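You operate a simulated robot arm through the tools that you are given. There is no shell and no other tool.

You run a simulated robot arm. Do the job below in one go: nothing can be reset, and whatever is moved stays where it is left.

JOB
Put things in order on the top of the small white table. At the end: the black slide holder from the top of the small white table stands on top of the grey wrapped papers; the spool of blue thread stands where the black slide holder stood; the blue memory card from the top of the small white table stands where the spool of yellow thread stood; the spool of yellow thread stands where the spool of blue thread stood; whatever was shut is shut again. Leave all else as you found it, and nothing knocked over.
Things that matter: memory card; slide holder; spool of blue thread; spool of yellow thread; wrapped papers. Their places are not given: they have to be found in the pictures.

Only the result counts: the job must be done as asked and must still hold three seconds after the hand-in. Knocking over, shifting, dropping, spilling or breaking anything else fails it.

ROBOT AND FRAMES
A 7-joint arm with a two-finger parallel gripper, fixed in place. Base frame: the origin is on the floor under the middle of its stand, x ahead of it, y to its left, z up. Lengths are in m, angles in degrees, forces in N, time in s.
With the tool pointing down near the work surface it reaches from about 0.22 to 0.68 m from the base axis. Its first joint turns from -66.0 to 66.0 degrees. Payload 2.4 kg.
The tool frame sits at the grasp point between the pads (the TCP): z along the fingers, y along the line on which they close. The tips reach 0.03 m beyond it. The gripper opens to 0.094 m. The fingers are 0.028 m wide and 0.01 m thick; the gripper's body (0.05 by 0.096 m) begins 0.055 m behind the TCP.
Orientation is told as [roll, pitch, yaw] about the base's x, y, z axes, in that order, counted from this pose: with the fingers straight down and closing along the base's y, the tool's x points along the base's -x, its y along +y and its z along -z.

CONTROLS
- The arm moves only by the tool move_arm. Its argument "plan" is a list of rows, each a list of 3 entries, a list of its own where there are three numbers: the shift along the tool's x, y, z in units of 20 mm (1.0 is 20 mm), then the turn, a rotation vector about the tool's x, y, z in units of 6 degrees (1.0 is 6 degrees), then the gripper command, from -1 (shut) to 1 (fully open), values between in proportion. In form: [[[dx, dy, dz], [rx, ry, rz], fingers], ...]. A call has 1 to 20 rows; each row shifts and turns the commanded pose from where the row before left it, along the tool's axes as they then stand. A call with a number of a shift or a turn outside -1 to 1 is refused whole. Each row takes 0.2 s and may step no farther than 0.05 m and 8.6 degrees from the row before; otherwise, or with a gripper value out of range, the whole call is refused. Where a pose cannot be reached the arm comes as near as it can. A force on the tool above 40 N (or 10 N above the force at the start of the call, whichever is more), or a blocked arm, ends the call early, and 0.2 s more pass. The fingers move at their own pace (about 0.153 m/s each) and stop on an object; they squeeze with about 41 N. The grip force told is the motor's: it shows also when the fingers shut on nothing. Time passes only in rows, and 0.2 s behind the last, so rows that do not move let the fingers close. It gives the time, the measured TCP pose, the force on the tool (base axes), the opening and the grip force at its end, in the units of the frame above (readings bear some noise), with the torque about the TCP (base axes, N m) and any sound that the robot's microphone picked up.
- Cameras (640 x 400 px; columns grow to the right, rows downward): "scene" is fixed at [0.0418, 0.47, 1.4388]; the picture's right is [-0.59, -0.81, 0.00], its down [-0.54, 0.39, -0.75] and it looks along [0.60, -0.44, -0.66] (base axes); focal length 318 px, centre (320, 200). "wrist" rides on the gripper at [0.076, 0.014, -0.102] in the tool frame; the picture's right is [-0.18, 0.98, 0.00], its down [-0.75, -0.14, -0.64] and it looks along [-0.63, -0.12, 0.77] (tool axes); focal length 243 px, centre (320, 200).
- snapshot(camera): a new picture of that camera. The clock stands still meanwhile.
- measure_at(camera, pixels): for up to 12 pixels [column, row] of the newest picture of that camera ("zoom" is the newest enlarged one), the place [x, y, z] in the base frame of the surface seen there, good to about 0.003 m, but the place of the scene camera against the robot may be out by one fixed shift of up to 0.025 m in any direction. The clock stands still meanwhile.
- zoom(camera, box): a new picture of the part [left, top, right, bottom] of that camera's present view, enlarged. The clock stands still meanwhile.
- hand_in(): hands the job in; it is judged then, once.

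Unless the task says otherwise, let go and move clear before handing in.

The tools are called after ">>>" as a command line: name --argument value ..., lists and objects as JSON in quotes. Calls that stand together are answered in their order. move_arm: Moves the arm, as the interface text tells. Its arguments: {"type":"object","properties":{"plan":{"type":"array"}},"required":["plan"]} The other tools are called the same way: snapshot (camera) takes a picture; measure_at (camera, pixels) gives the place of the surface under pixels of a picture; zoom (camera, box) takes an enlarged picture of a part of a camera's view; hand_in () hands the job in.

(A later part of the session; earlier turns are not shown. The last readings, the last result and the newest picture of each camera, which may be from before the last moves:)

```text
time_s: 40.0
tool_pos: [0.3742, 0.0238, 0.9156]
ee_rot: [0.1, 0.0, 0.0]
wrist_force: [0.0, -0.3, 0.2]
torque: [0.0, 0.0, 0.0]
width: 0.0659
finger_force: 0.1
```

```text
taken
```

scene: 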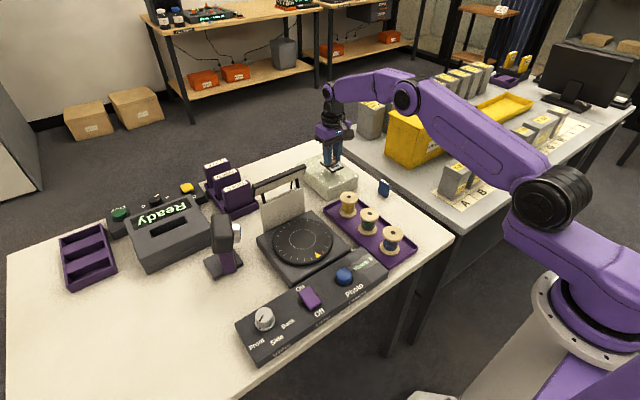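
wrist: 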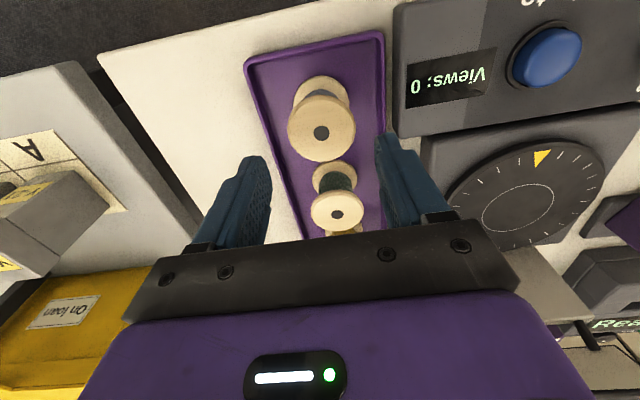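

The spool hole at wrist (321,132) matches the tool axis (predicted (320,133)). I lower to z≈0.821 around the spool.

>>> move_arm --plan '[[[0, 0.05, 0.8], [0, 0, 0], 0.4], [[0, 0, 0.8], [0, 0, 0], 0.4], [[0, 0, 0.8], [0, 0, 0], 0.4], [[0, 0, 0.8], [0, 0, 0], 0.4], [[0, 0, 0.8], [0, 0, 0], 0.4], [[0, 0, 0.7], [0, 0, 0], 0.4], [[0, 0, 0], [0, 0, 0], 0.4]]'

>>> snapshot --camera "wrist"

```text
time_s: 41.6
tool_pos: [0.3728, 0.0253, 0.8218]
ee_rot: [0.0, -0.1, 0.0]
wrist_force: [-0.4, 0.0, -0.3]
torque: [0.0, 0.02, -0.01]
width: 0.0656
finger_force: 0.0
```

```text
taken
```

wrist: 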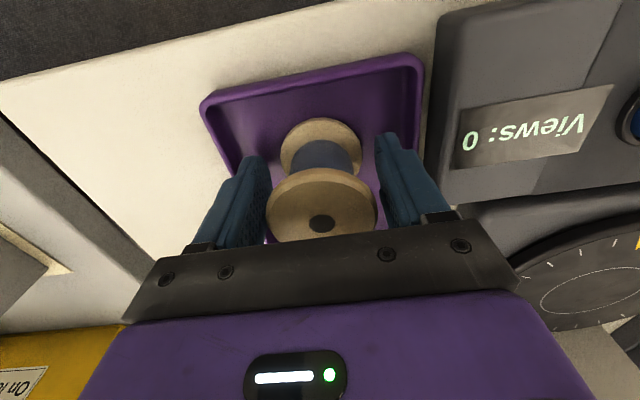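

The spool sits centred between the fingers with the tips inside the tray. I close.

>>> move_arm --plan '[[[0, 0, 0], [0, 0, 0], 0.1], [[0, 0, 0], [0, 0, 0], -0.3], [[0, 0, 0], [0, 0, 0], -1], [[0, 0, 0], [0, 0, 0], -1], [[0, 0, 0], [0, 0, 0], -1]]'

>>> snapshot --camera "wrist"

```text
time_s: 42.8
tool_pos: [0.3731, 0.0255, 0.8202]
ee_rot: [-0.1, 0.0, -0.1]
wrist_force: [0.5, 0.5, -0.1]
torque: [0.09, -0.05, -0.01]
width: 0.0504
finger_force: 40.6
```

```text
taken
```

wrist: 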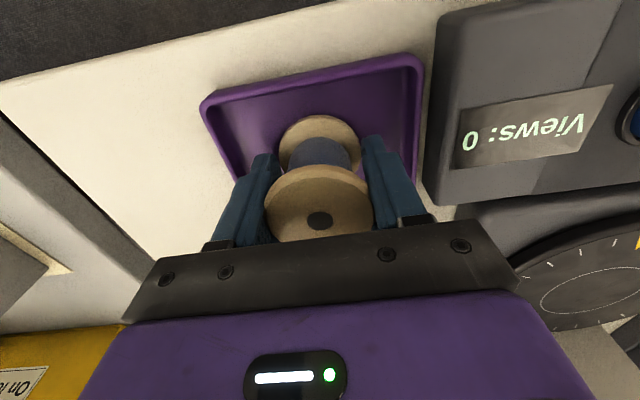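

The blue spool is gripped (50.4 mm, 40.6 N). I lift it straight up to z≈1.0 and check that it came along.

>>> move_arm --plan '[[[0, 0, -0.4], [0, 0, 0], -1], [[0, 0, -0.8], [0, 0, 0], -1], [[0, 0, -0.9], [0, 0, 0], -1], [[0, 0, -1], [0, 0, 0], -1], [[0, 0, -1], [0, 0, 0], -1], [[0, 0, -1], [0, 0, 0], -1], [[0, 0, -1], [0, 0, 0], -1], [[0, 0, -1], [0, 0, 0], -1], [[0, 0, -1], [0, 0, 0], -1], [[0, 0, -0.9], [0, 0, 0], -1], [[0, 0, 0], [0, 0, 0], -1]]'

>>> snapshot --camera "wrist"

>>> snapshot --camera "scene"

```text
time_s: 45.2
tool_pos: [0.3748, 0.0242, 1.0029]
ee_rot: [0.0, 0.0, 0.1]
wrist_force: [-0.2, 0.4, -0.7]
torque: [-0.01, 0.01, -0.04]
width: 0.0504
finger_force: 40.9
```

```text
taken
```

wrist: 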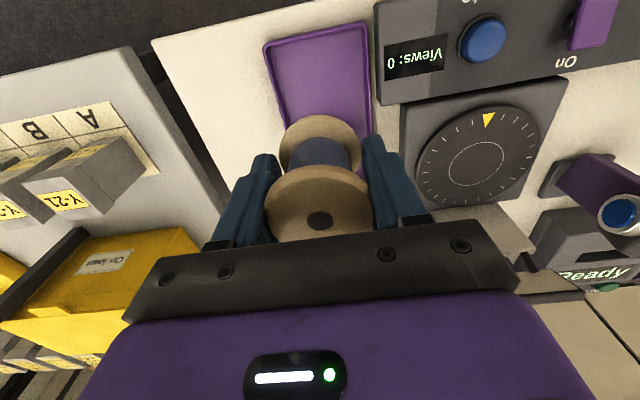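

```text
taken
```

scene: 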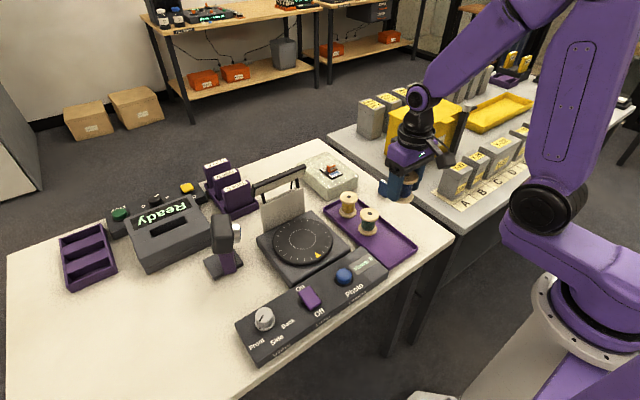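

The blue spool is held upright and the tray keeps only the yellow and green ones. I carry it along y at x≈0.37, z≈1.0, then out to the holder's old place.

>>> move_arm --plan '[[[0, 0.5, 0], [0, 0, 0], -1], [[0, 1, 0], [0, 0, 0], -1], [[0, 1, 0], [0, 0, 0], -1], [[0, 1, 0], [0, 0, 0], -1], [[0, 1, 0], [0, 0, 0], -1], [[0, 1, 0], [0, 0, 0], -1], [[0, 1, 0], [0, 0, 0], -1], [[0, 1, 0], [0, 0, 0], -1], [[0, 1, 0], [0, 0, 0], -1], [[0, 1, 0], [0, 0, 0], -1], [[0, 1, 0], [0, 0, 0], -1], [[0, 1, 0], [0, 0, 0], -1], [[0, 1, 0], [0, 0, 0], -1], [[0, 1, 0], [0, 0, 0], -1], [[0, 1, 0], [0, 0, 0], -1], [[0, 1, 0], [0, 0, 0], -1], [[0, 1, 0], [0, 0, 0], -1], [[0, 1, 0], [0, 0, 0], -1], [[0, 1, 0], [0, 0, 0], -1], [[0, 1, 0], [0, 0, 0], -1]]'

>>> move_arm --plan '[[[-0.3, 0.9, 0], [0, 0, 0], -1], [[-0.65, 0.9, 0], [0, 0, 0], -1], [[-0.65, 0.9, 0], [0, 0, 0], -1], [[-0.65, 0.9, 0], [0, 0, 0], -1], [[-0.65, 0.9, 0], [0, 0, 0], -1], [[-0.5, 0.75, 0], [0, 0, 0], -1], [[0, 0, 0], [0, 0, 0], -1]]'

```text
time_s: 49.4
tool_pos: [0.3731, 0.4152, 1.0025]
ee_rot: [0.0, 0.0, 0.1]
wrist_force: [0.1, -0.7, 0.6]
torque: [0.0, 0.01, 0.02]
width: 0.0503
finger_force: 40.7
```

```text
time_s: 51.0
tool_pos: [0.4402, 0.5187, 1.0012]
ee_rot: [-0.1, 0.0, 0.0]
wrist_force: [0.5, 0.0, -0.8]
torque: [-0.01, -0.02, 0.02]
width: 0.0506
finger_force: 41.0
```

Now at (0.440, 0.519, 1.001). I correct by 3 mm and lower the spool to about 10 mm above the table.

>>> move_arm --plan '[[[-0.15, 0.09, 0.5], [0, 0, 0], -1], [[0, 0, 0.9], [0, 0, 0], -1], [[0, 0, 0.9], [0, 0, 0], -1], [[0, 0, 0.9], [0, 0, 0], -1], [[0, 0, 0.9], [0, 0, 0], -1], [[0, 0, 0.9], [0, 0, 0], -1], [[0, 0, 0.9], [0, 0, 0], -1], [[0, 0, 0.9], [0, 0, 0], -1], [[0, 0, 0.9], [0, 0, 0], -1], [[0, 0, 0.9], [0, 0, 0], -1], [[0, 0, 0], [0, 0, 0], -1]]'

>>> snapshot --camera "wrist"

>>> zoom --camera "scene" --box '[100, 230, 300, 400]'

```text
time_s: 53.4
tool_pos: [0.4457, 0.5196, 0.8298]
ee_rot: [-0.2, 0.0, 0.0]
wrist_force: [-0.4, -0.3, -0.4]
torque: [0.0, 0.0, 0.01]
width: 0.0504
finger_force: 40.8
```

```text
taken
```

wrist: 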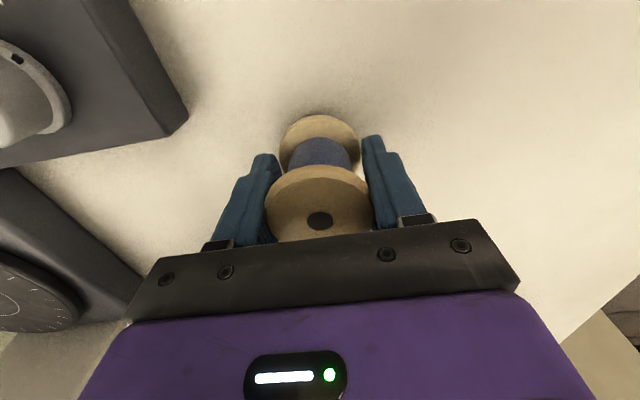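

```text
2.35 times, centred on (200, 315) of scene
```

zoom: 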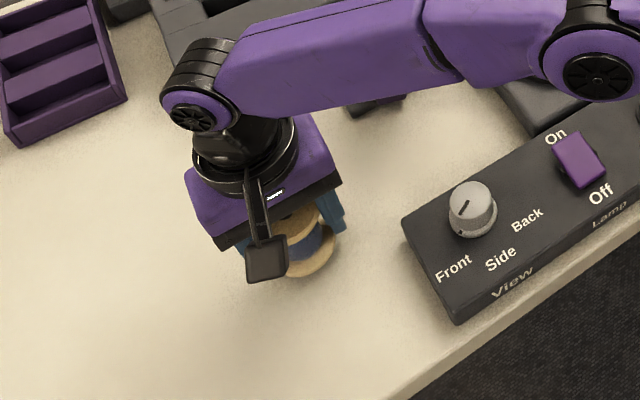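

The spool is upright about 14 mm above the table at the target spot. I lower 12 mm then go down in 1 mm steps to contact.

>>> move_arm --plan '[[[0, 0, 0.3], [0, 0, 0], -1], [[0, 0, 0.25], [0, 0, 0], -1], [[0, 0, 0], [0, 0, 0], -1]]'

>>> move_arm --plan '[[[0, 0, 0.05], [0, 0, 0], -1], [[0, 0, 0.05], [0, 0, 0], -1], [[0, 0, 0], [0, 0, 0], -1]]'

```text
time_s: 54.2
tool_pos: [0.4448, 0.5222, 0.8191]
ee_rot: [0.0, -0.1, 0.1]
wrist_force: [-0.6, -0.4, -0.1]
torque: [0.03, 0.01, 0.0]
width: 0.0507
finger_force: 41.1
```

```text
time_s: 55.0
tool_pos: [0.4452, 0.5208, 0.8172]
ee_rot: [0.0, 0.1, 0.0]
wrist_force: [-0.6, -0.7, 4.9]
torque: [0.0, 0.11, 0.0]
width: 0.0504
finger_force: 40.8
```

Contact shows 4.9 N at z=0.817. I release gently and rise.

>>> move_arm --plan '[[[0, 0, 0], [0, 0, 0], 0.1], [[0, 0, 0], [0, 0, 0], 0.25], [[0, 0, 0], [0, 0, 0], 0.4], [[0, 0, -0.3], [0, 0, 0], 0.4], [[0, 0, -0.8], [0, 0, 0], 0.4], [[0, 0, -1], [0, 0, 0], 0.4], [[0, 0, -1], [0, 0, 0], 0.4], [[0, 0, -1], [0, 0, 0], 0.4], [[0, 0, -1], [0, 0, 0], 0.4], [[0, 0, -1], [0, 0, 0], 0.4], [[0, 0, -1], [0, 0, 0], 0.4], [[0, 0, -1], [0, 0, 0], 0.4], [[0, 0, -0.8], [0, 0, 0], 0.4], [[0, 0, 0], [0, 0, 0], 0.4]]'

>>> snapshot --camera "wrist"

>>> snapshot --camera "scene"

```text
time_s: 58.0
tool_pos: [0.4453, 0.52, 0.9941]
ee_rot: [0.0, -0.1, 0.1]
wrist_force: [-0.5, 0.1, 0.0]
torque: [-0.02, 0.02, 0.0]
width: 0.0662
finger_force: 0.0
```

```text
taken
```

wrist: 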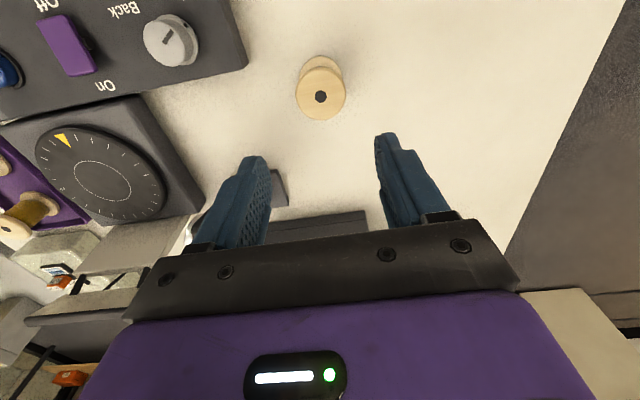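

```text
taken
```

scene: 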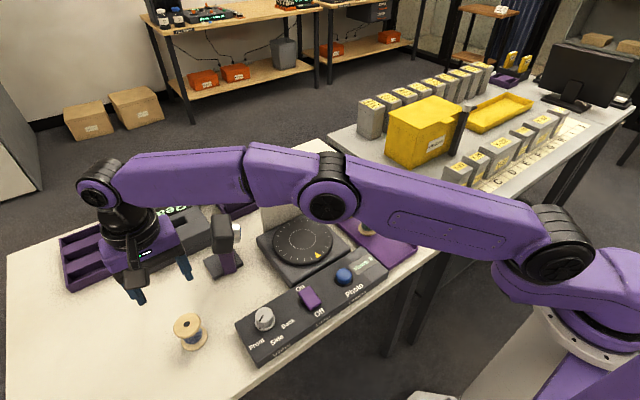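

The blue spool stands upright at wrist (321,95). I check its place and then return toward the yellow spool along the same safe path.

>>> measure_at --camera "wrist" --pixels '[[321, 90], [321, 103], [312, 96], [330, 96], [299, 96], [343, 95], [321, 117], [320, 75]]'

>>> move_arm --plan '[[[0.7, -0.7, 0], [0, 0, 0], 0.4], [[0.7, -0.9, 0], [0, 0, 0], 0.4], [[0.7, -0.9, 0], [0, 0, 0], 0.4], [[0.5, -1, 0], [0, 0, 0], 0.4], [[0, -1, 0], [0, 0, 0], 0.4], [[0, -1, 0], [0, 0, 0], 0.4], [[0, -1, 0], [0, 0, 0], 0.4], [[0, -1, 0], [0, 0, 0], 0.4], [[0, -1, 0], [0, 0, 0], 0.4], [[0, -1, 0], [0, 0, 0], 0.4], [[0, -1, 0], [0, 0, 0], 0.4], [[0, -1, 0], [0, 0, 0], 0.4], [[0, -1, 0], [0, 0, 0], 0.4], [[0, -1, 0], [0, 0, 0], 0.4], [[0, -1, 0], [0, 0, 0], 0.4], [[0, -1, 0], [0, 0, 0], 0.4], [[0, -1, 0], [0, 0, 0], 0.4], [[0, -1, 0], [0, 0, 0], 0.4], [[0, -1, 0], [0, 0, 0], 0.4], [[0, -1, 0], [0, 0, 0], 0.4]]'

```text
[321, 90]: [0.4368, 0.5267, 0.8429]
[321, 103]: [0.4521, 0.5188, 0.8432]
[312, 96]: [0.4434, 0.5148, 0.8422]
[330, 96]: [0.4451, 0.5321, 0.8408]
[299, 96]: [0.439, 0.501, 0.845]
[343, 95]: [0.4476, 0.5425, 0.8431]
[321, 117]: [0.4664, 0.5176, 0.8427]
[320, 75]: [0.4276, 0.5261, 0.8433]
```

```text
time_s: 62.2
tool_pos: [0.3938, 0.1307, 0.9946]
ee_rot: [0.0, -0.1, 0.1]
wrist_force: [-0.8, -0.1, 0.2]
torque: [-0.04, 0.0, 0.01]
width: 0.0656
finger_force: 0.1
```

The blue spool is at about (0.445, 0.522), matching the holder's old place. I move over near the yellow spool for a look.

>>> move_arm --plan '[[[-0.93, -0.754, 0.2], [0, 0, 0], 0.4], [[-0.93, -0.754, 0.2], [0, 0, 0], 0.4], [[-0.93, -0.754, 0.2], [0, 0, 0], 0.4], [[-0.93, -0.754, 0.2], [0, 0, 0], 0.4], [[-0.93, -0.754, 0.2], [0, 0, 0], 0.4], [[-0.93, -0.754, 0.2], [0, 0, 0], 0.4], [[-0.93, -0.754, 0.2], [0, 0, 0], 0.4], [[0, 0, 0], [0, 0, 0], 0.4]]'

>>> snapshot --camera "wrist"

>>> zoom --camera "wrist" --box '[270, 60, 380, 180]'

```text
time_s: 64.0
tool_pos: [0.526, 0.0253, 0.9657]
ee_rot: [0.0, 0.0, 0.1]
wrist_force: [-0.3, -0.5, 0.6]
torque: [0.01, -0.02, -0.01]
width: 0.0659
finger_force: 0.1
```

```text
taken
```

wrist: 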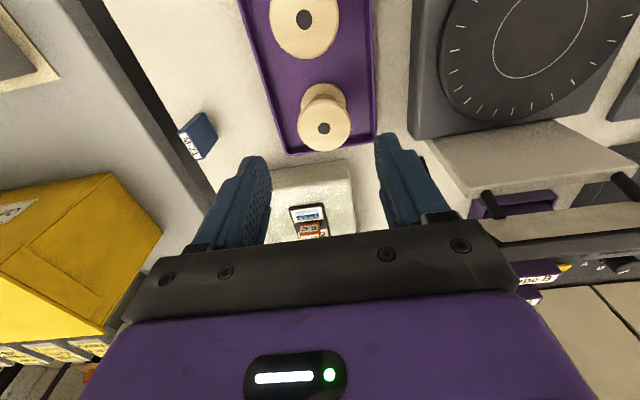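

```text
3.33 times, centred on (325, 120) of wrist
```

zoom: 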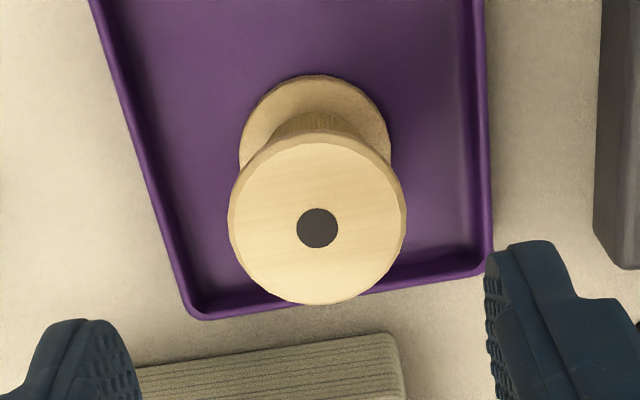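

>>> measure_at --camera "zoom" --pixels '[[235, 228], [399, 228], [317, 296], [317, 150], [292, 228], [343, 228], [317, 253], [317, 203], [317, 228], [160, 200], [485, 200], [340, 292]]'

>>> measure_at --camera "wrist" --pixels '[[197, 120], [205, 135], [190, 150], [183, 130], [205, 115], [216, 135], [197, 158], [304, 20], [295, 205], [326, 205], [330, 155], [240, 120]]'

>>> zoom --camera "wrist" --box '[160, 90, 250, 180]'

```text
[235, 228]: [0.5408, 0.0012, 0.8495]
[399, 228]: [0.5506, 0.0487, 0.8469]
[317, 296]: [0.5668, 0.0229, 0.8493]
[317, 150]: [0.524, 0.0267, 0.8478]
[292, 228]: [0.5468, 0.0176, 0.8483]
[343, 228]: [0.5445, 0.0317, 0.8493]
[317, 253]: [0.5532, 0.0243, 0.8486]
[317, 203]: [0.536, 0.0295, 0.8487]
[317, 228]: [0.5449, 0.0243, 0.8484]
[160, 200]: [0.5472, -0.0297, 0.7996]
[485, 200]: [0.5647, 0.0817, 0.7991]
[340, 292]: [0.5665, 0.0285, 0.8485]
```

```text
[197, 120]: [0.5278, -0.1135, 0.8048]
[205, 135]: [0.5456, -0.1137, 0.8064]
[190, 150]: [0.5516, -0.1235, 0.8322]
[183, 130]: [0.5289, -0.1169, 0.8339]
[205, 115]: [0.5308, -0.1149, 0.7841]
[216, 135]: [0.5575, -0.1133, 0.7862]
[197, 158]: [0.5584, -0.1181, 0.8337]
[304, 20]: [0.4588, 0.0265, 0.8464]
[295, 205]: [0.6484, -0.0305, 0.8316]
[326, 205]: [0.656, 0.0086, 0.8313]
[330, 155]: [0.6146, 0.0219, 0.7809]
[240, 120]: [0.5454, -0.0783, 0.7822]
```

```text
4.44 times, centred on (205, 135) of wrist
```

zoom: 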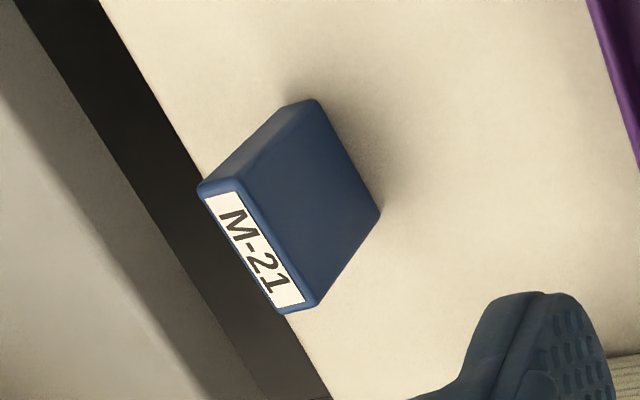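

The yellow spool centre is (0.545, 0.0255); the memory card stands at about x 0.528–0.559, y -0.124 to -0.1135, top z 0.834. I lower over the yellow spool.

>>> move_arm --plan '[[[-0.95, 0.01, 0], [0, 0, 0], 0.4], [[0, 0, 0.8], [0, 0, 0], 0.4], [[0, 0, 0.8], [0, 0, 0], 0.4], [[0, 0, 0.8], [0, 0, 0], 0.4], [[0, 0, 0], [0, 0, 0], 0.4]]'

>>> snapshot --camera "wrist"

```text
time_s: 65.2
tool_pos: [0.5419, 0.0262, 0.9187]
ee_rot: [-0.1, -0.1, 0.0]
wrist_force: [0.0, 0.5, -0.4]
torque: [0.01, -0.02, -0.01]
width: 0.0655
finger_force: 0.0
```

```text
taken
```

wrist: 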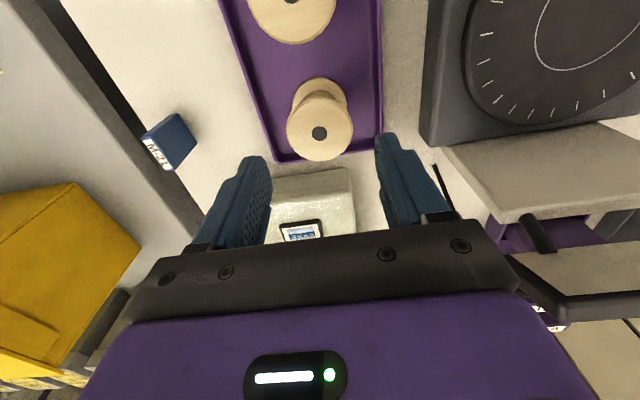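

The yellow spool's hole at (320,133) lines up with the tool axis. I lower to z≈0.8215 and close.

>>> move_arm --plan '[[[-0.06, 0, 0.8], [0, 0, 0], 0.4], [[0, 0, 0.8], [0, 0, 0], 0.4], [[0, 0, 0.8], [0, 0, 0], 0.4], [[0, 0, 0.8], [0, 0, 0], 0.4], [[0, 0, 0.8], [0, 0, 0], 0.4], [[0, 0, 0.82], [0, 0, 0], 0.4], [[0, 0, 0], [0, 0, 0], 0.4]]'

>>> snapshot --camera "wrist"

```text
time_s: 66.8
tool_pos: [0.5442, 0.0271, 0.8219]
ee_rot: [0.0, 0.0, 0.1]
wrist_force: [-0.3, 0.1, 1.1]
torque: [-0.01, -0.01, -0.02]
width: 0.0657
finger_force: 0.1
```

```text
taken
```

wrist: 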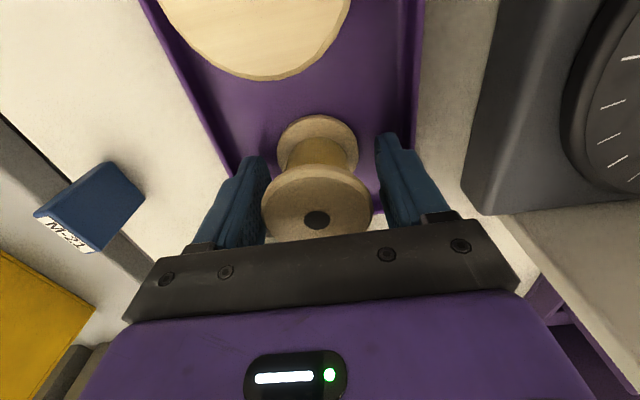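

The yellow spool is between the fingers. I close and, once gripped, lift straight up.

>>> move_arm --plan '[[[0, 0, 0], [0, 0, 0], 0.1], [[0, 0, 0], [0, 0, 0], -0.3], [[0, 0, 0], [0, 0, 0], -1], [[0, 0, 0], [0, 0, 0], -1], [[0, 0, 0], [0, 0, 0], -1]]'

>>> move_arm --plan '[[[0, 0, -0.4], [0, 0, 0], -1], [[0, 0, -0.8], [0, 0, 0], -1], [[0, 0, -0.9], [0, 0, 0], -1], [[0, 0, -1], [0, 0, 0], -1], [[0, 0, -1], [0, 0, 0], -1], [[0, 0, -1], [0, 0, 0], -1], [[0, 0, -1], [0, 0, 0], -1], [[0, 0, -0.5], [0, 0, 0], -1], [[0, 0, 0], [0, 0, 0], -1]]'

>>> snapshot --camera "wrist"

>>> snapshot --camera "scene"

```text
time_s: 68.0
tool_pos: [0.5458, 0.0272, 0.8216]
ee_rot: [0.0, 0.0, 0.0]
wrist_force: [-1.2, -0.2, 1.1]
torque: [0.0, 0.03, 0.0]
width: 0.0509
finger_force: 41.2
```

```text
time_s: 70.0
tool_pos: [0.544, 0.0248, 0.955]
ee_rot: [0.0, 0.1, 0.0]
wrist_force: [0.5, -0.9, -0.4]
torque: [-0.01, -0.04, -0.01]
width: 0.0504
finger_force: 40.7
```

```text
taken
```

wrist: 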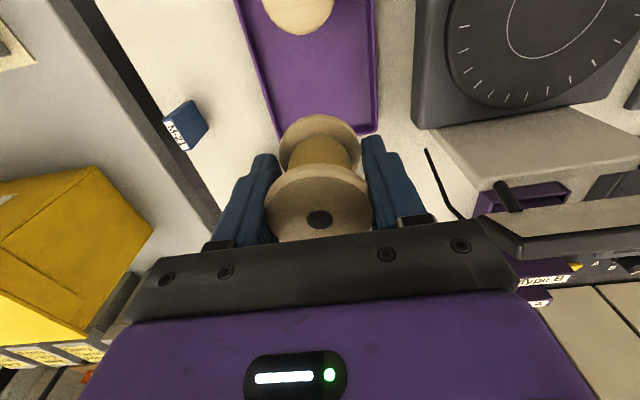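

```text
taken
```

scene: 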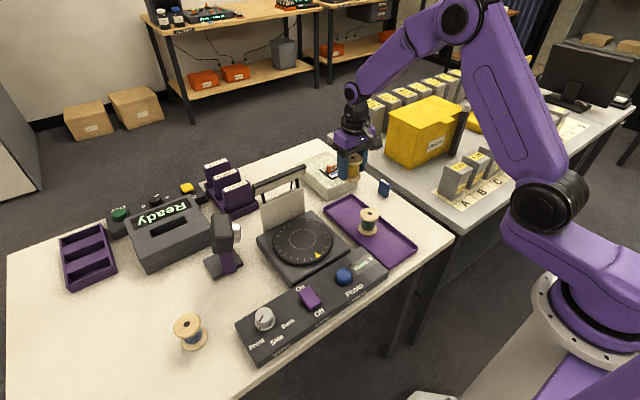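

The yellow spool is lifted upright, with its bottom near z=0.92 so it clears the green one (0.848). I carry it to above the old blue spot at (0.375, 0.0253).

>>> move_arm --plan '[[[0.944, 0, 0], [0, 0, 0], -1], [[0.944, 0, 0], [0, 0, 0], -1], [[0.944, 0, 0], [0, 0, 0], -1], [[0.944, 0, 0], [0, 0, 0], -1], [[0.944, 0, 0], [0, 0, 0], -1], [[0.944, 0, 0], [0, 0, 0], -1], [[0.944, 0, 0], [0, 0, 0], -1], [[0.944, 0, 0], [0, 0, 0], -1], [[0.944, 0, 0], [0, 0, 0], -1], [[0, 0, 0], [0, 0, 0], -1]]'

>>> move_arm --plan '[[[0, 0, 0.5], [0, 0, 0], -1], [[0, 0, 0.8], [0, 0, 0], -1], [[0, 0, 0.8], [0, 0, 0], -1], [[0, 0, 0.8], [0, 0, 0], -1], [[0, 0, 0.8], [0, 0, 0], -1], [[0, 0, 0.8], [0, 0, 0], -1], [[0, 0, 0.8], [0, 0, 0], -1], [[0, 0, 0.6], [0, 0, 0], -1], [[0, 0, 0], [0, 0, 0], -1]]'

>>> snapshot --camera "wrist"

>>> zoom --camera "scene" --box '[310, 150, 470, 290]'

```text
time_s: 72.2
tool_pos: [0.3733, 0.0267, 0.9552]
ee_rot: [0.0, 0.0, 0.1]
wrist_force: [-0.5, -0.2, -0.4]
torque: [0.01, 0.03, 0.01]
width: 0.0505
finger_force: 40.9
```

```text
time_s: 74.2
tool_pos: [0.3748, 0.0244, 0.8352]
ee_rot: [-0.1, 0.1, 0.1]
wrist_force: [0.8, 0.1, -0.8]
torque: [-0.01, 0.03, -0.04]
width: 0.0504
finger_force: 40.8
```

```text
taken
```

wrist: 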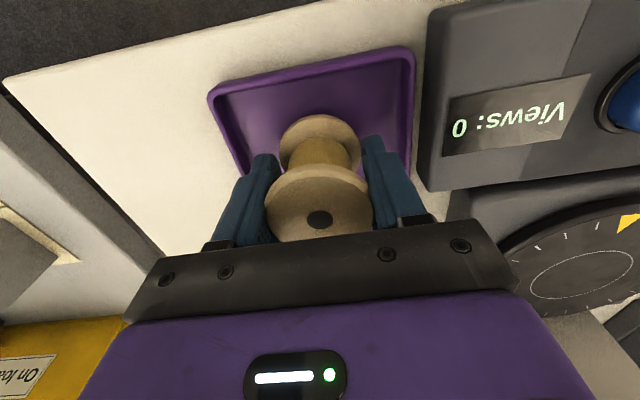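

```text
2.86 times, centred on (390, 220) of scene
```

zoom: 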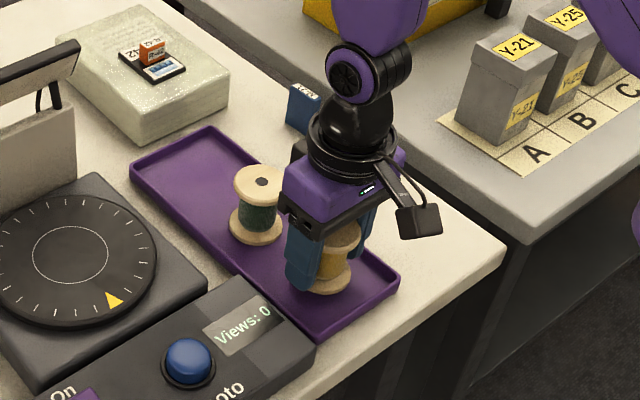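

The yellow spool is over the old blue spot with about 13 mm to go. I lower 12 mm, then step by 1 mm to contact.

>>> move_arm --plan '[[[0, 0, 0.3], [0, 0, 0], -1], [[0, 0, 0.3], [0, 0, 0], -1], [[0, 0, 0], [0, 0, 0], -1]]'

>>> move_arm --plan '[[[0, 0, 0.05], [0, 0, 0], -1], [[0, 0, 0.05], [0, 0, 0], -1], [[0, 0, 0], [0, 0, 0], -1]]'

```text
time_s: 75.0
tool_pos: [0.3727, 0.0252, 0.8241]
ee_rot: [0.0, 0.0, 0.0]
wrist_force: [-1.0, 0.1, -0.6]
torque: [-0.01, 0.0, 0.0]
width: 0.0503
finger_force: 41.2
```

```text
time_s: 75.8
tool_pos: [0.3736, 0.0261, 0.8231]
ee_rot: [0.1, -0.1, 0.0]
wrist_force: [-0.8, 1.3, -0.8]
torque: [0.0, -0.05, -0.01]
width: 0.0506
finger_force: 41.1
```

No contact yet at 0.823; two more 1 mm steps.

>>> move_arm --plan '[[[0, 0, 0.05], [0, 0, 0], -1], [[0, 0, 0], [0, 0, 0], -1]]'

>>> move_arm --plan '[[[0, 0, 0.05], [0, 0, 0], -1], [[0, 0, 0], [0, 0, 0], -1]]'

```text
time_s: 76.4
tool_pos: [0.3721, 0.0261, 0.8235]
ee_rot: [0.0, -0.1, 0.1]
wrist_force: [-2.1, 0.4, 12.0]
torque: [0.05, 0.11, -0.02]
width: 0.0504
finger_force: 41.3
stopped in row 2: the force on the tool passed its limit at 42 N (the readings are from after the stop); the commanded pose is now the measured one
```

```text
time_s: 77.0
tool_pos: [0.3721, 0.0253, 0.8223]
ee_rot: [-0.1, -0.2, 0.1]
wrist_force: [-0.1, 0.6, 32.8]
torque: [0.05, 0.18, 0.0]
width: 0.0503
finger_force: 41.1
```

Contact is firm (32.8 N), so I back off about 1.5 mm to relieve the press before releasing.

>>> move_arm --plan '[[[0, 0, -0.06], [0, 0, 0], -1], [[0, 0, 0], [0, 0, 0], -1]]'

```text
time_s: 77.6
tool_pos: [0.3716, 0.025, 0.8233]
ee_rot: [0.1, 0.0, 0.0]
wrist_force: [0.7, 0.4, -0.3]
torque: [0.02, 0.01, 0.02]
width: 0.0504
finger_force: 41.5
```

Load is gone; I ease down 0.4 mm so the spool rests, then open and rise.

>>> move_arm --plan '[[[0, 0, 0.02], [0, 0, 0], -1], [[0, 0, 0], [0, 0, 0], -1]]'

>>> move_arm --plan '[[[0, 0, 0], [0, 0, 0], 0.1], [[0, 0, 0], [0, 0, 0], 0.25], [[0, 0, 0], [0, 0, 0], 0.4], [[0, 0, -0.3], [0, 0, 0], 0.4], [[0, 0, -0.8], [0, 0, 0], 0.4], [[0, 0, -1], [0, 0, 0], 0.4], [[0, 0, -1], [0, 0, 0], 0.4], [[0, 0, -1], [0, 0, 0], 0.4], [[0, 0, -1], [0, 0, 0], 0.4], [[0, 0, -1], [0, 0, 0], 0.4], [[0, 0, -0.9], [0, 0, 0], 0.4], [[0, 0, 0], [0, 0, 0], 0.4]]'

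>>> snapshot --camera "wrist"

>>> snapshot --camera "scene"

```text
time_s: 78.2
tool_pos: [0.3725, 0.0246, 0.8217]
ee_rot: [0.1, 0.0, 0.1]
wrist_force: [-5.8, 0.6, 23.2]
torque: [0.09, 0.11, 0.01]
width: 0.0504
finger_force: 41.0
```

```text
time_s: 80.8
tool_pos: [0.3742, 0.0244, 0.962]
ee_rot: [0.0, -0.2, 0.0]
wrist_force: [0.4, 0.1, -0.5]
torque: [-0.03, -0.02, -0.02]
width: 0.0658
finger_force: 0.1
```

```text
taken
```

wrist: 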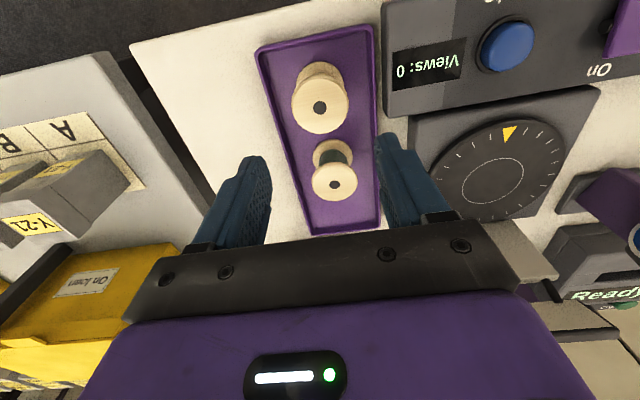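

```text
taken
```

scene: 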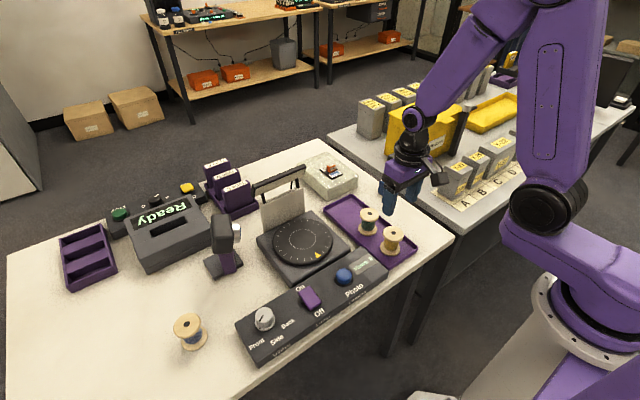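

The yellow spool stands in the old blue spot. Next I go to the memory card near (0.543, -0.119) for a closer look.

>>> measure_at --camera "wrist" --pixels '[[320, 100], [320, 115], [313, 107], [327, 107], [297, 107], [344, 105], [320, 128], [320, 88], [334, 177], [334, 191]]'

>>> move_arm --plan '[[[-0.788, -0.894, 0], [0, 0, 0], 0.4], [[-0.788, -0.894, 0], [0, 0, 0], 0.4], [[-0.788, -0.894, 0], [0, 0, 0], 0.4], [[-0.788, -0.894, 0], [0, 0, 0], 0.4], [[-0.788, -0.894, 0], [0, 0, 0], 0.4], [[-0.788, -0.894, 0], [0, 0, 0], 0.4], [[-0.788, -0.894, 0], [0, 0, 0], 0.4], [[-0.788, -0.894, 0], [0, 0, 0], 0.4], [[0, 0, 0], [0, 0, 0], 0.4]]'

>>> snapshot --camera "wrist"

>>> zoom --camera "wrist" --box '[270, 90, 370, 190]'

```text
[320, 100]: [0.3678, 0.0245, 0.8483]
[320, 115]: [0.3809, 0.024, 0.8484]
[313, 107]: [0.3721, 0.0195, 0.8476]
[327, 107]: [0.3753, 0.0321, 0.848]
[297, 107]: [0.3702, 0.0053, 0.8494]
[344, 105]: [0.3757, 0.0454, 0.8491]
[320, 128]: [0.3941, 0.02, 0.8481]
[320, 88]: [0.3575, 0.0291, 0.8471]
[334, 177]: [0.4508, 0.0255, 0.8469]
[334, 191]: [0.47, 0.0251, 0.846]
```

```text
time_s: 82.8
tool_pos: [0.4993, -0.1162, 0.9608]
ee_rot: [0.0, 0.1, 0.1]
wrist_force: [0.5, 0.5, -0.2]
torque: [0.04, -0.02, 0.02]
width: 0.0659
finger_force: 0.0
```

```text
taken
```

wrist: 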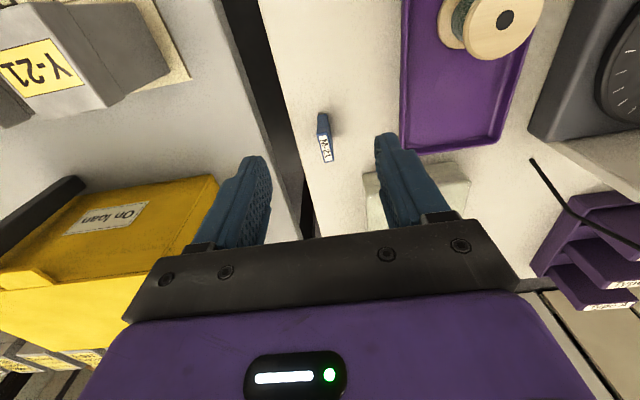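

```text
4.00 times, centred on (320, 140) of wrist
```

zoom: 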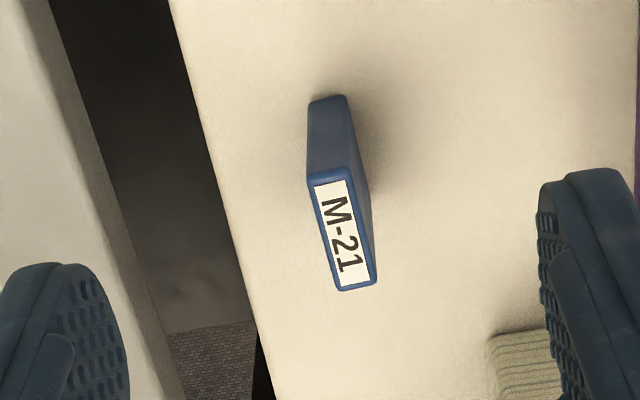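

The card shows its label face up at zoom (340,230). I measure its top corners to get centre and yaw.

>>> measure_at --camera "zoom" --pixels '[[313, 182], [346, 177], [371, 278], [341, 286], [342, 232], [330, 180], [356, 282], [325, 235], [360, 225], [330, 105], [342, 140], [372, 215]]'

>>> measure_at --camera "zoom" --pixels '[[318, 210], [335, 265], [352, 200], [366, 255], [320, 150], [318, 120], [340, 200], [348, 260], [400, 150], [240, 200], [330, 190], [354, 275]]'

```text
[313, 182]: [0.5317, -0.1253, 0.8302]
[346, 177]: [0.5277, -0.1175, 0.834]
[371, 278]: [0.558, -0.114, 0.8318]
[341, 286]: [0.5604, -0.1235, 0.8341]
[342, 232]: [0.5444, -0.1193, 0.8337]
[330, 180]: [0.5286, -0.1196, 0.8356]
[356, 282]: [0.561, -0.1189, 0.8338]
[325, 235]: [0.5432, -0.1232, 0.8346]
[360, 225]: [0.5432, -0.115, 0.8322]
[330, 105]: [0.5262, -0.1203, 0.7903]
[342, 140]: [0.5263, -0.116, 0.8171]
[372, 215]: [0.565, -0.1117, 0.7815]
```

```text
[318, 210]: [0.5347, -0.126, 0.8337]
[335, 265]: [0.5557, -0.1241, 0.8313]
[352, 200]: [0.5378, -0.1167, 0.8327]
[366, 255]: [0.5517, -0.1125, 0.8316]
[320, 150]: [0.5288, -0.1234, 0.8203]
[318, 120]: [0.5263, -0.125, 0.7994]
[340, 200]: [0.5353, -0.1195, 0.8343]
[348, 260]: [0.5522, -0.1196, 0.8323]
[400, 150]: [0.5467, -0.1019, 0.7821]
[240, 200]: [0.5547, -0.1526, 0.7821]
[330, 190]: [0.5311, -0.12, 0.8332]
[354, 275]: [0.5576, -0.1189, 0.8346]
```

The card is centred at (0.544, -0.1195), about 34 by 10.5 mm, yaw ≈2°, height to 0.834. I move above it with a narrower opening and check alignment.

>>> move_arm --plan '[[[-0.75, -0.055, 0.5], [0, 0, -0.33], 0.0], [[-0.75, -0.055, 0.5], [0, 0, 0], 0.0], [[-0.74, -0.055, 0.5], [0, 0, 0], 0.0], [[0, 0, 0.5], [0, 0, 0], 0.0], [[0, 0, 0], [0, 0, 0], 0.0]]'

>>> snapshot --camera "wrist"

>>> zoom --camera "wrist" --box '[260, 60, 380, 180]'

```text
time_s: 84.0
tool_pos: [0.5438, -0.1193, 0.9237]
ee_rot: [0.1, -0.1, 2.0]
wrist_force: [-0.1, 0.3, 0.2]
torque: [-0.02, 0.01, 0.02]
width: 0.047
finger_force: 0.0
```

```text
taken
```

wrist: 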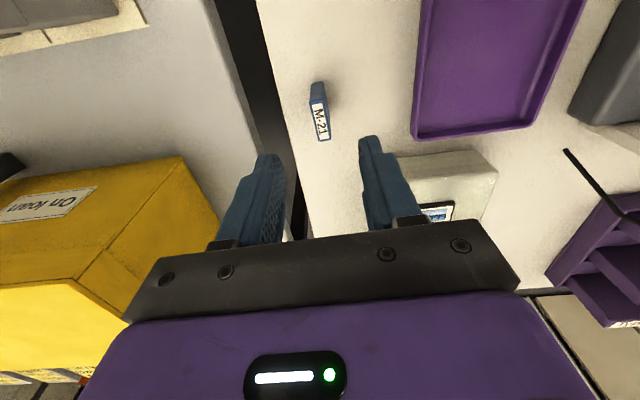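

```text
3.33 times, centred on (320, 120) of wrist
```

zoom: 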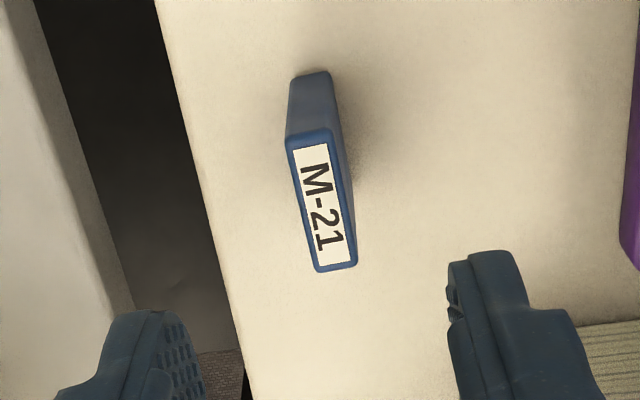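

The card top centre at wrist (320,121.5) matches the tool axis exactly. I lower to z≈0.818.

>>> move_arm --plan '[[[0, 0, 0.9], [0, 0, 0], 0.0], [[0, 0, 0.9], [0, 0, 0], 0.0], [[0, 0, 0.9], [0, 0, 0], 0.0], [[0, 0, 0.9], [0, 0, 0], 0.0], [[0, 0, 0.9], [0, 0, 0], 0.0], [[0, 0, 0.75], [0, 0, 0], 0.0], [[0, 0, 0], [0, 0, 0], 0.0]]'

>>> snapshot --camera "wrist"

```text
time_s: 85.6
tool_pos: [0.5441, -0.1181, 0.8165]
ee_rot: [0.0, -0.1, 2.0]
wrist_force: [0.1, -0.8, -0.7]
torque: [-0.01, -0.01, -0.01]
width: 0.0473
finger_force: 0.0
```

```text
taken
```

wrist: 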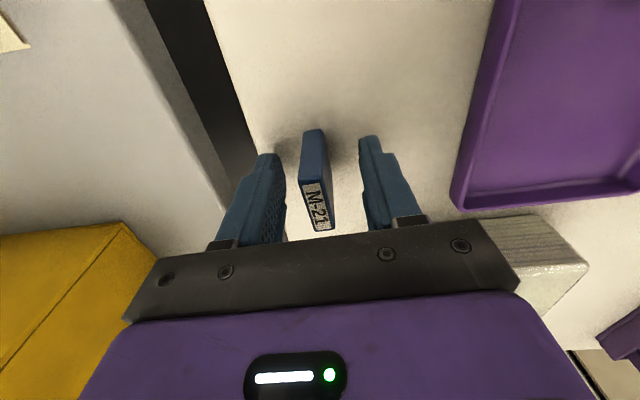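

The card stands centred between the fingers. I close slowly.

>>> move_arm --plan '[[[0, 0, 0], [0, 0, 0], -0.3], [[0, 0, 0], [0, 0, 0], -0.5], [[0, 0, 0], [0, 0, 0], -0.65], [[0, 0, 0], [0, 0, 0], -0.75], [[0, 0, 0], [0, 0, 0], -0.85], [[0, 0, 0], [0, 0, 0], -1], [[0, 0, 0], [0, 0, 0], -1], [[0, 0, 0], [0, 0, 0], -1]]'

>>> snapshot --camera "wrist"

```text
time_s: 87.4
tool_pos: [0.5445, -0.119, 0.817]
ee_rot: [0.0, -0.1, 2.1]
wrist_force: [0.5, 0.2, 0.2]
torque: [0.01, 0.02, -0.01]
width: 0.0152
finger_force: 41.4
```

```text
taken
```

wrist: 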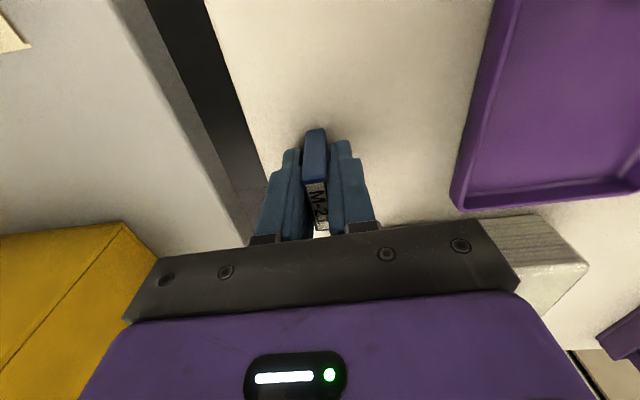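

The card is gripped (41 N). I lift it and carry it across to the old yellow spot at (0.545, 0.0255).

>>> move_arm --plan '[[[0, 0, -0.4], [0, 0, 0], -1], [[0, 0, -0.8], [0, 0, 0], -1], [[0, 0, -1], [0, 0, 0], -1], [[0, 0, -1], [0, 0, 0], -1], [[0, 0, -1], [0, 0, 0], -1], [[0, 0, -1], [0, 0, 0], -1], [[0, 0, -0.5], [0, 0, 0], -1], [[0, 0, 0], [0, 0, 0], -1]]'

>>> snapshot --camera "wrist"

>>> move_arm --plan '[[[-0.035, 0.9, 0], [0, 0, 0], -1], [[-0.035, 0.9, 0], [0, 0, 0], -1], [[-0.035, 0.9, 0], [0, 0, 0], -1], [[-0.035, 0.9, 0], [0, 0, 0], -1], [[-0.035, 0.9, 0], [0, 0, 0], -1], [[-0.035, 0.9, 0], [0, 0, 0], -1], [[-0.035, 0.9, 0], [0, 0, 0], -1], [[-0.035, 0.9, 0], [0, 0, 0], -1], [[0, 0, 0], [0, 0, 0], -1]]'

>>> snapshot --camera "wrist"

>>> zoom --camera "scene" --box '[290, 130, 450, 270]'

```text
time_s: 89.2
tool_pos: [0.545, -0.121, 0.9321]
ee_rot: [0.0, -0.1, 2.0]
wrist_force: [-0.1, -0.3, -0.6]
torque: [0.02, 0.0, 0.01]
width: 0.0151
finger_force: 40.9
```

```text
taken
```

wrist: 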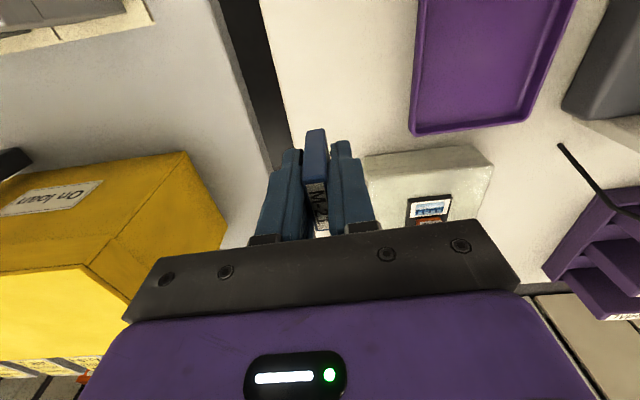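

```text
time_s: 91.2
tool_pos: [0.5453, 0.0251, 0.9299]
ee_rot: [0.0, -0.1, 2.0]
wrist_force: [-0.4, -0.5, -0.8]
torque: [-0.01, 0.03, -0.01]
width: 0.0152
finger_force: 40.6
```

```text
taken
```

wrist: 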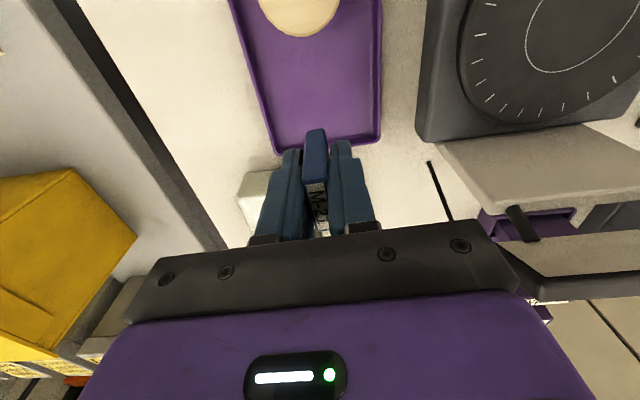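

```text
2.86 times, centred on (370, 200) of scene
```

zoom: 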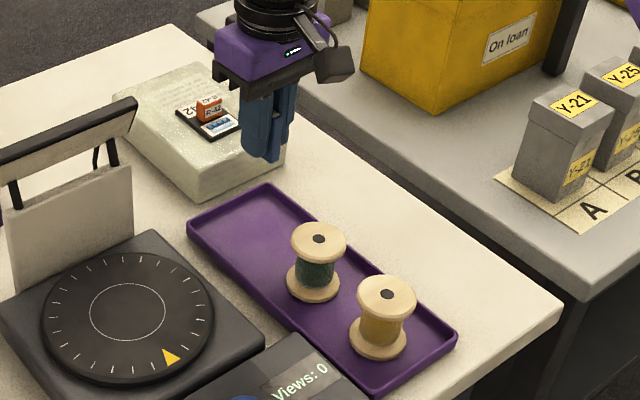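

The card is over the old yellow spot at (0.5453, 0.0251). I lower to about 8 mm above the tray floor, then step down.

>>> move_arm --plan '[[[0, 0, 0.5], [0, 0, 0], -1], [[0, 0, 0.9], [0, 0, 0], -1], [[0, 0, 0.9], [0, 0, 0], -1], [[0, 0, 0.9], [0, 0, 0], -1], [[0, 0, 0.9], [0, 0, 0], -1], [[0, 0, 0.7], [0, 0, 0], -1], [[0, 0, 0.2], [0, 0, 0], -1], [[0, 0, 0], [0, 0, 0], -1]]'

>>> snapshot --camera "wrist"

>>> zoom --camera "scene" --box '[300, 150, 420, 255]'

```text
time_s: 93.0
tool_pos: [0.5466, 0.0222, 0.8303]
ee_rot: [0.0, -0.1, 2.0]
wrist_force: [0.1, 0.0, 0.5]
torque: [0.0, -0.01, 0.0]
width: 0.0149
finger_force: 40.9
```

```text
taken
```

wrist: 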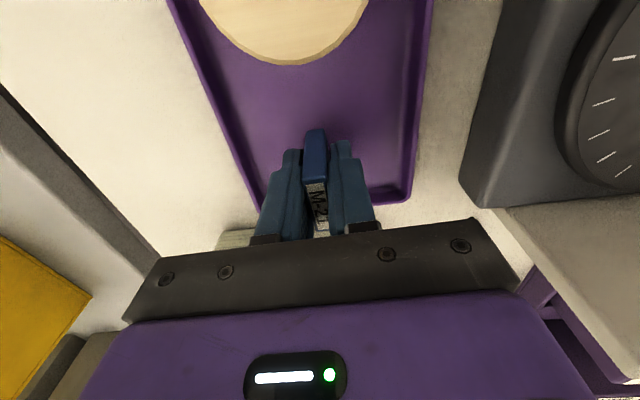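

```text
3.81 times, centred on (360, 202) of scene
```

zoom: 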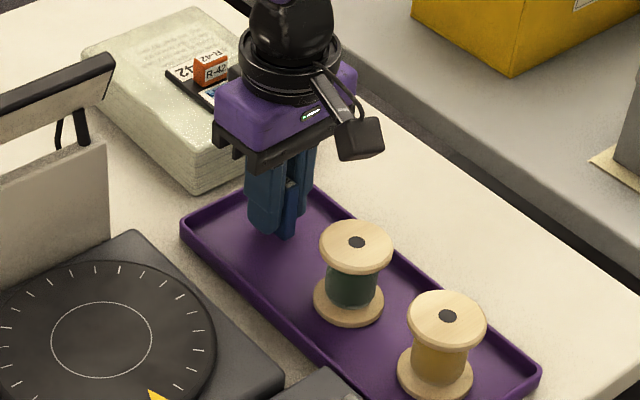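

The card is over the tray with roughly 8 mm to go. I lower 5 mm, then step 0.6–1 mm at a time watching the force.

>>> move_arm --plan '[[[0, 0.08, 0.15], [0, 0, 0], -1], [[0, 0, 0.1], [0, 0, 0], -1], [[0, 0, 0], [0, 0, 0], -1]]'

>>> move_arm --plan '[[[0, 0, 0.05], [0, 0, 0], -1], [[0, 0, 0], [0, 0, 0], -1]]'

```text
time_s: 93.8
tool_pos: [0.5448, 0.0256, 0.8274]
ee_rot: [0.0, -0.2, 2.1]
wrist_force: [-0.4, 0.0, -0.8]
torque: [-0.01, 0.0, 0.02]
width: 0.0152
finger_force: 40.7
```

```text
time_s: 94.4
tool_pos: [0.5445, 0.0256, 0.8258]
ee_rot: [-0.1, -0.2, 2.0]
wrist_force: [0.5, -0.6, -0.6]
torque: [0.01, 0.04, 0.01]
width: 0.0152
finger_force: 40.9
```

No contact yet at 0.826; I continue in 0.8 mm steps.

>>> move_arm --plan '[[[0, 0, 0.04], [0, 0, 0], -1], [[0, 0, 0.04], [0, 0, 0], -1], [[0, 0, 0], [0, 0, 0], -1]]'

>>> move_arm --plan '[[[0, 0, 0.04], [0, 0, 0], -1], [[0, 0, 0], [0, 0, 0], -1]]'

```text
time_s: 95.2
tool_pos: [0.5457, 0.026, 0.8237]
ee_rot: [-0.1, -0.1, 1.9]
wrist_force: [1.4, -0.3, -0.5]
torque: [0.01, 0.0, 0.01]
width: 0.0151
finger_force: 40.9
```

```text
time_s: 95.8
tool_pos: [0.5455, 0.0261, 0.8219]
ee_rot: [0.0, -0.2, 1.9]
wrist_force: [0.3, -0.2, -0.9]
torque: [-0.02, 0.01, 0.01]
width: 0.0153
finger_force: 40.5
```

Still no contact at 0.822; another 0.6 mm at a time.

>>> move_arm --plan '[[[0, 0, 0.03], [0, 0, 0], -1], [[0, 0, 0], [0, 0, 0], -1]]'

>>> move_arm --plan '[[[0, 0, 0.03], [0, 0, 0], -1], [[0, 0, 0], [0, 0, 0], -1]]'

```text
time_s: 96.4
tool_pos: [0.5452, 0.0258, 0.8217]
ee_rot: [0.1, -0.1, 2.0]
wrist_force: [-0.6, 0.0, -0.7]
torque: [-0.02, 0.01, 0.0]
width: 0.0152
finger_force: 40.5
```

```text
time_s: 97.0
tool_pos: [0.5455, 0.0259, 0.8237]
ee_rot: [-0.1, -0.1, 2.0]
wrist_force: [-0.2, 0.1, -0.6]
torque: [0.01, 0.0, 0.0]
width: 0.0152
finger_force: 41.0
```

>>> move_arm --plan '[[[0, 0, 0.03], [0, 0, 0], -1], [[0, 0, 0], [0, 0, 0], -1]]'

>>> snapshot --camera "wrist"

>>> zoom --camera "wrist" --box '[260, 90, 390, 240]'

>>> zoom --camera "scene" --box '[330, 170, 400, 230]'

```text
time_s: 97.6
tool_pos: [0.5447, 0.0262, 0.8225]
ee_rot: [0.1, -0.1, 1.9]
wrist_force: [-0.4, -0.5, 0.7]
torque: [0.04, 0.05, 0.01]
width: 0.015
finger_force: 41.3
```

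```text
taken
```

wrist: 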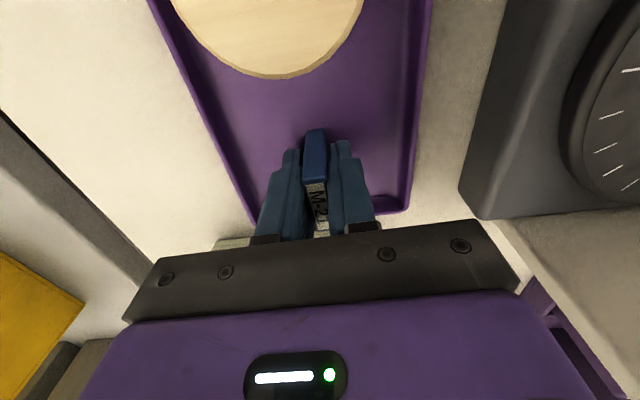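

```text
2.67 times, centred on (325, 165) of wrist
```

zoom: 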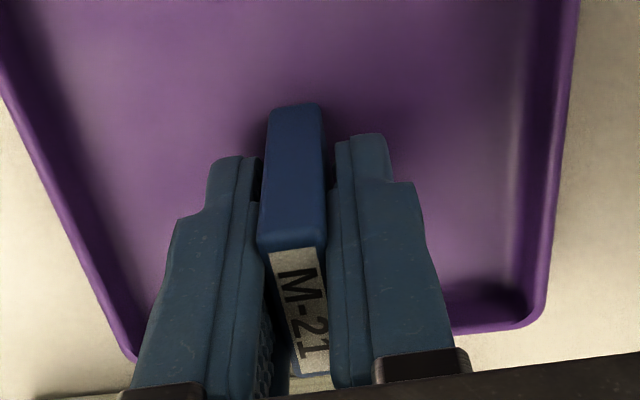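

```text
6.67 times, centred on (365, 200) of scene
```

zoom: 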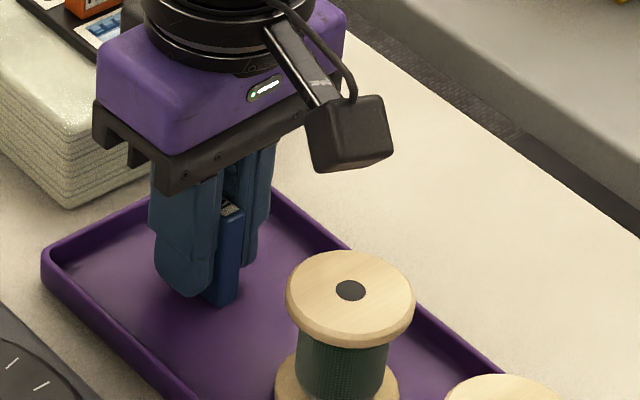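

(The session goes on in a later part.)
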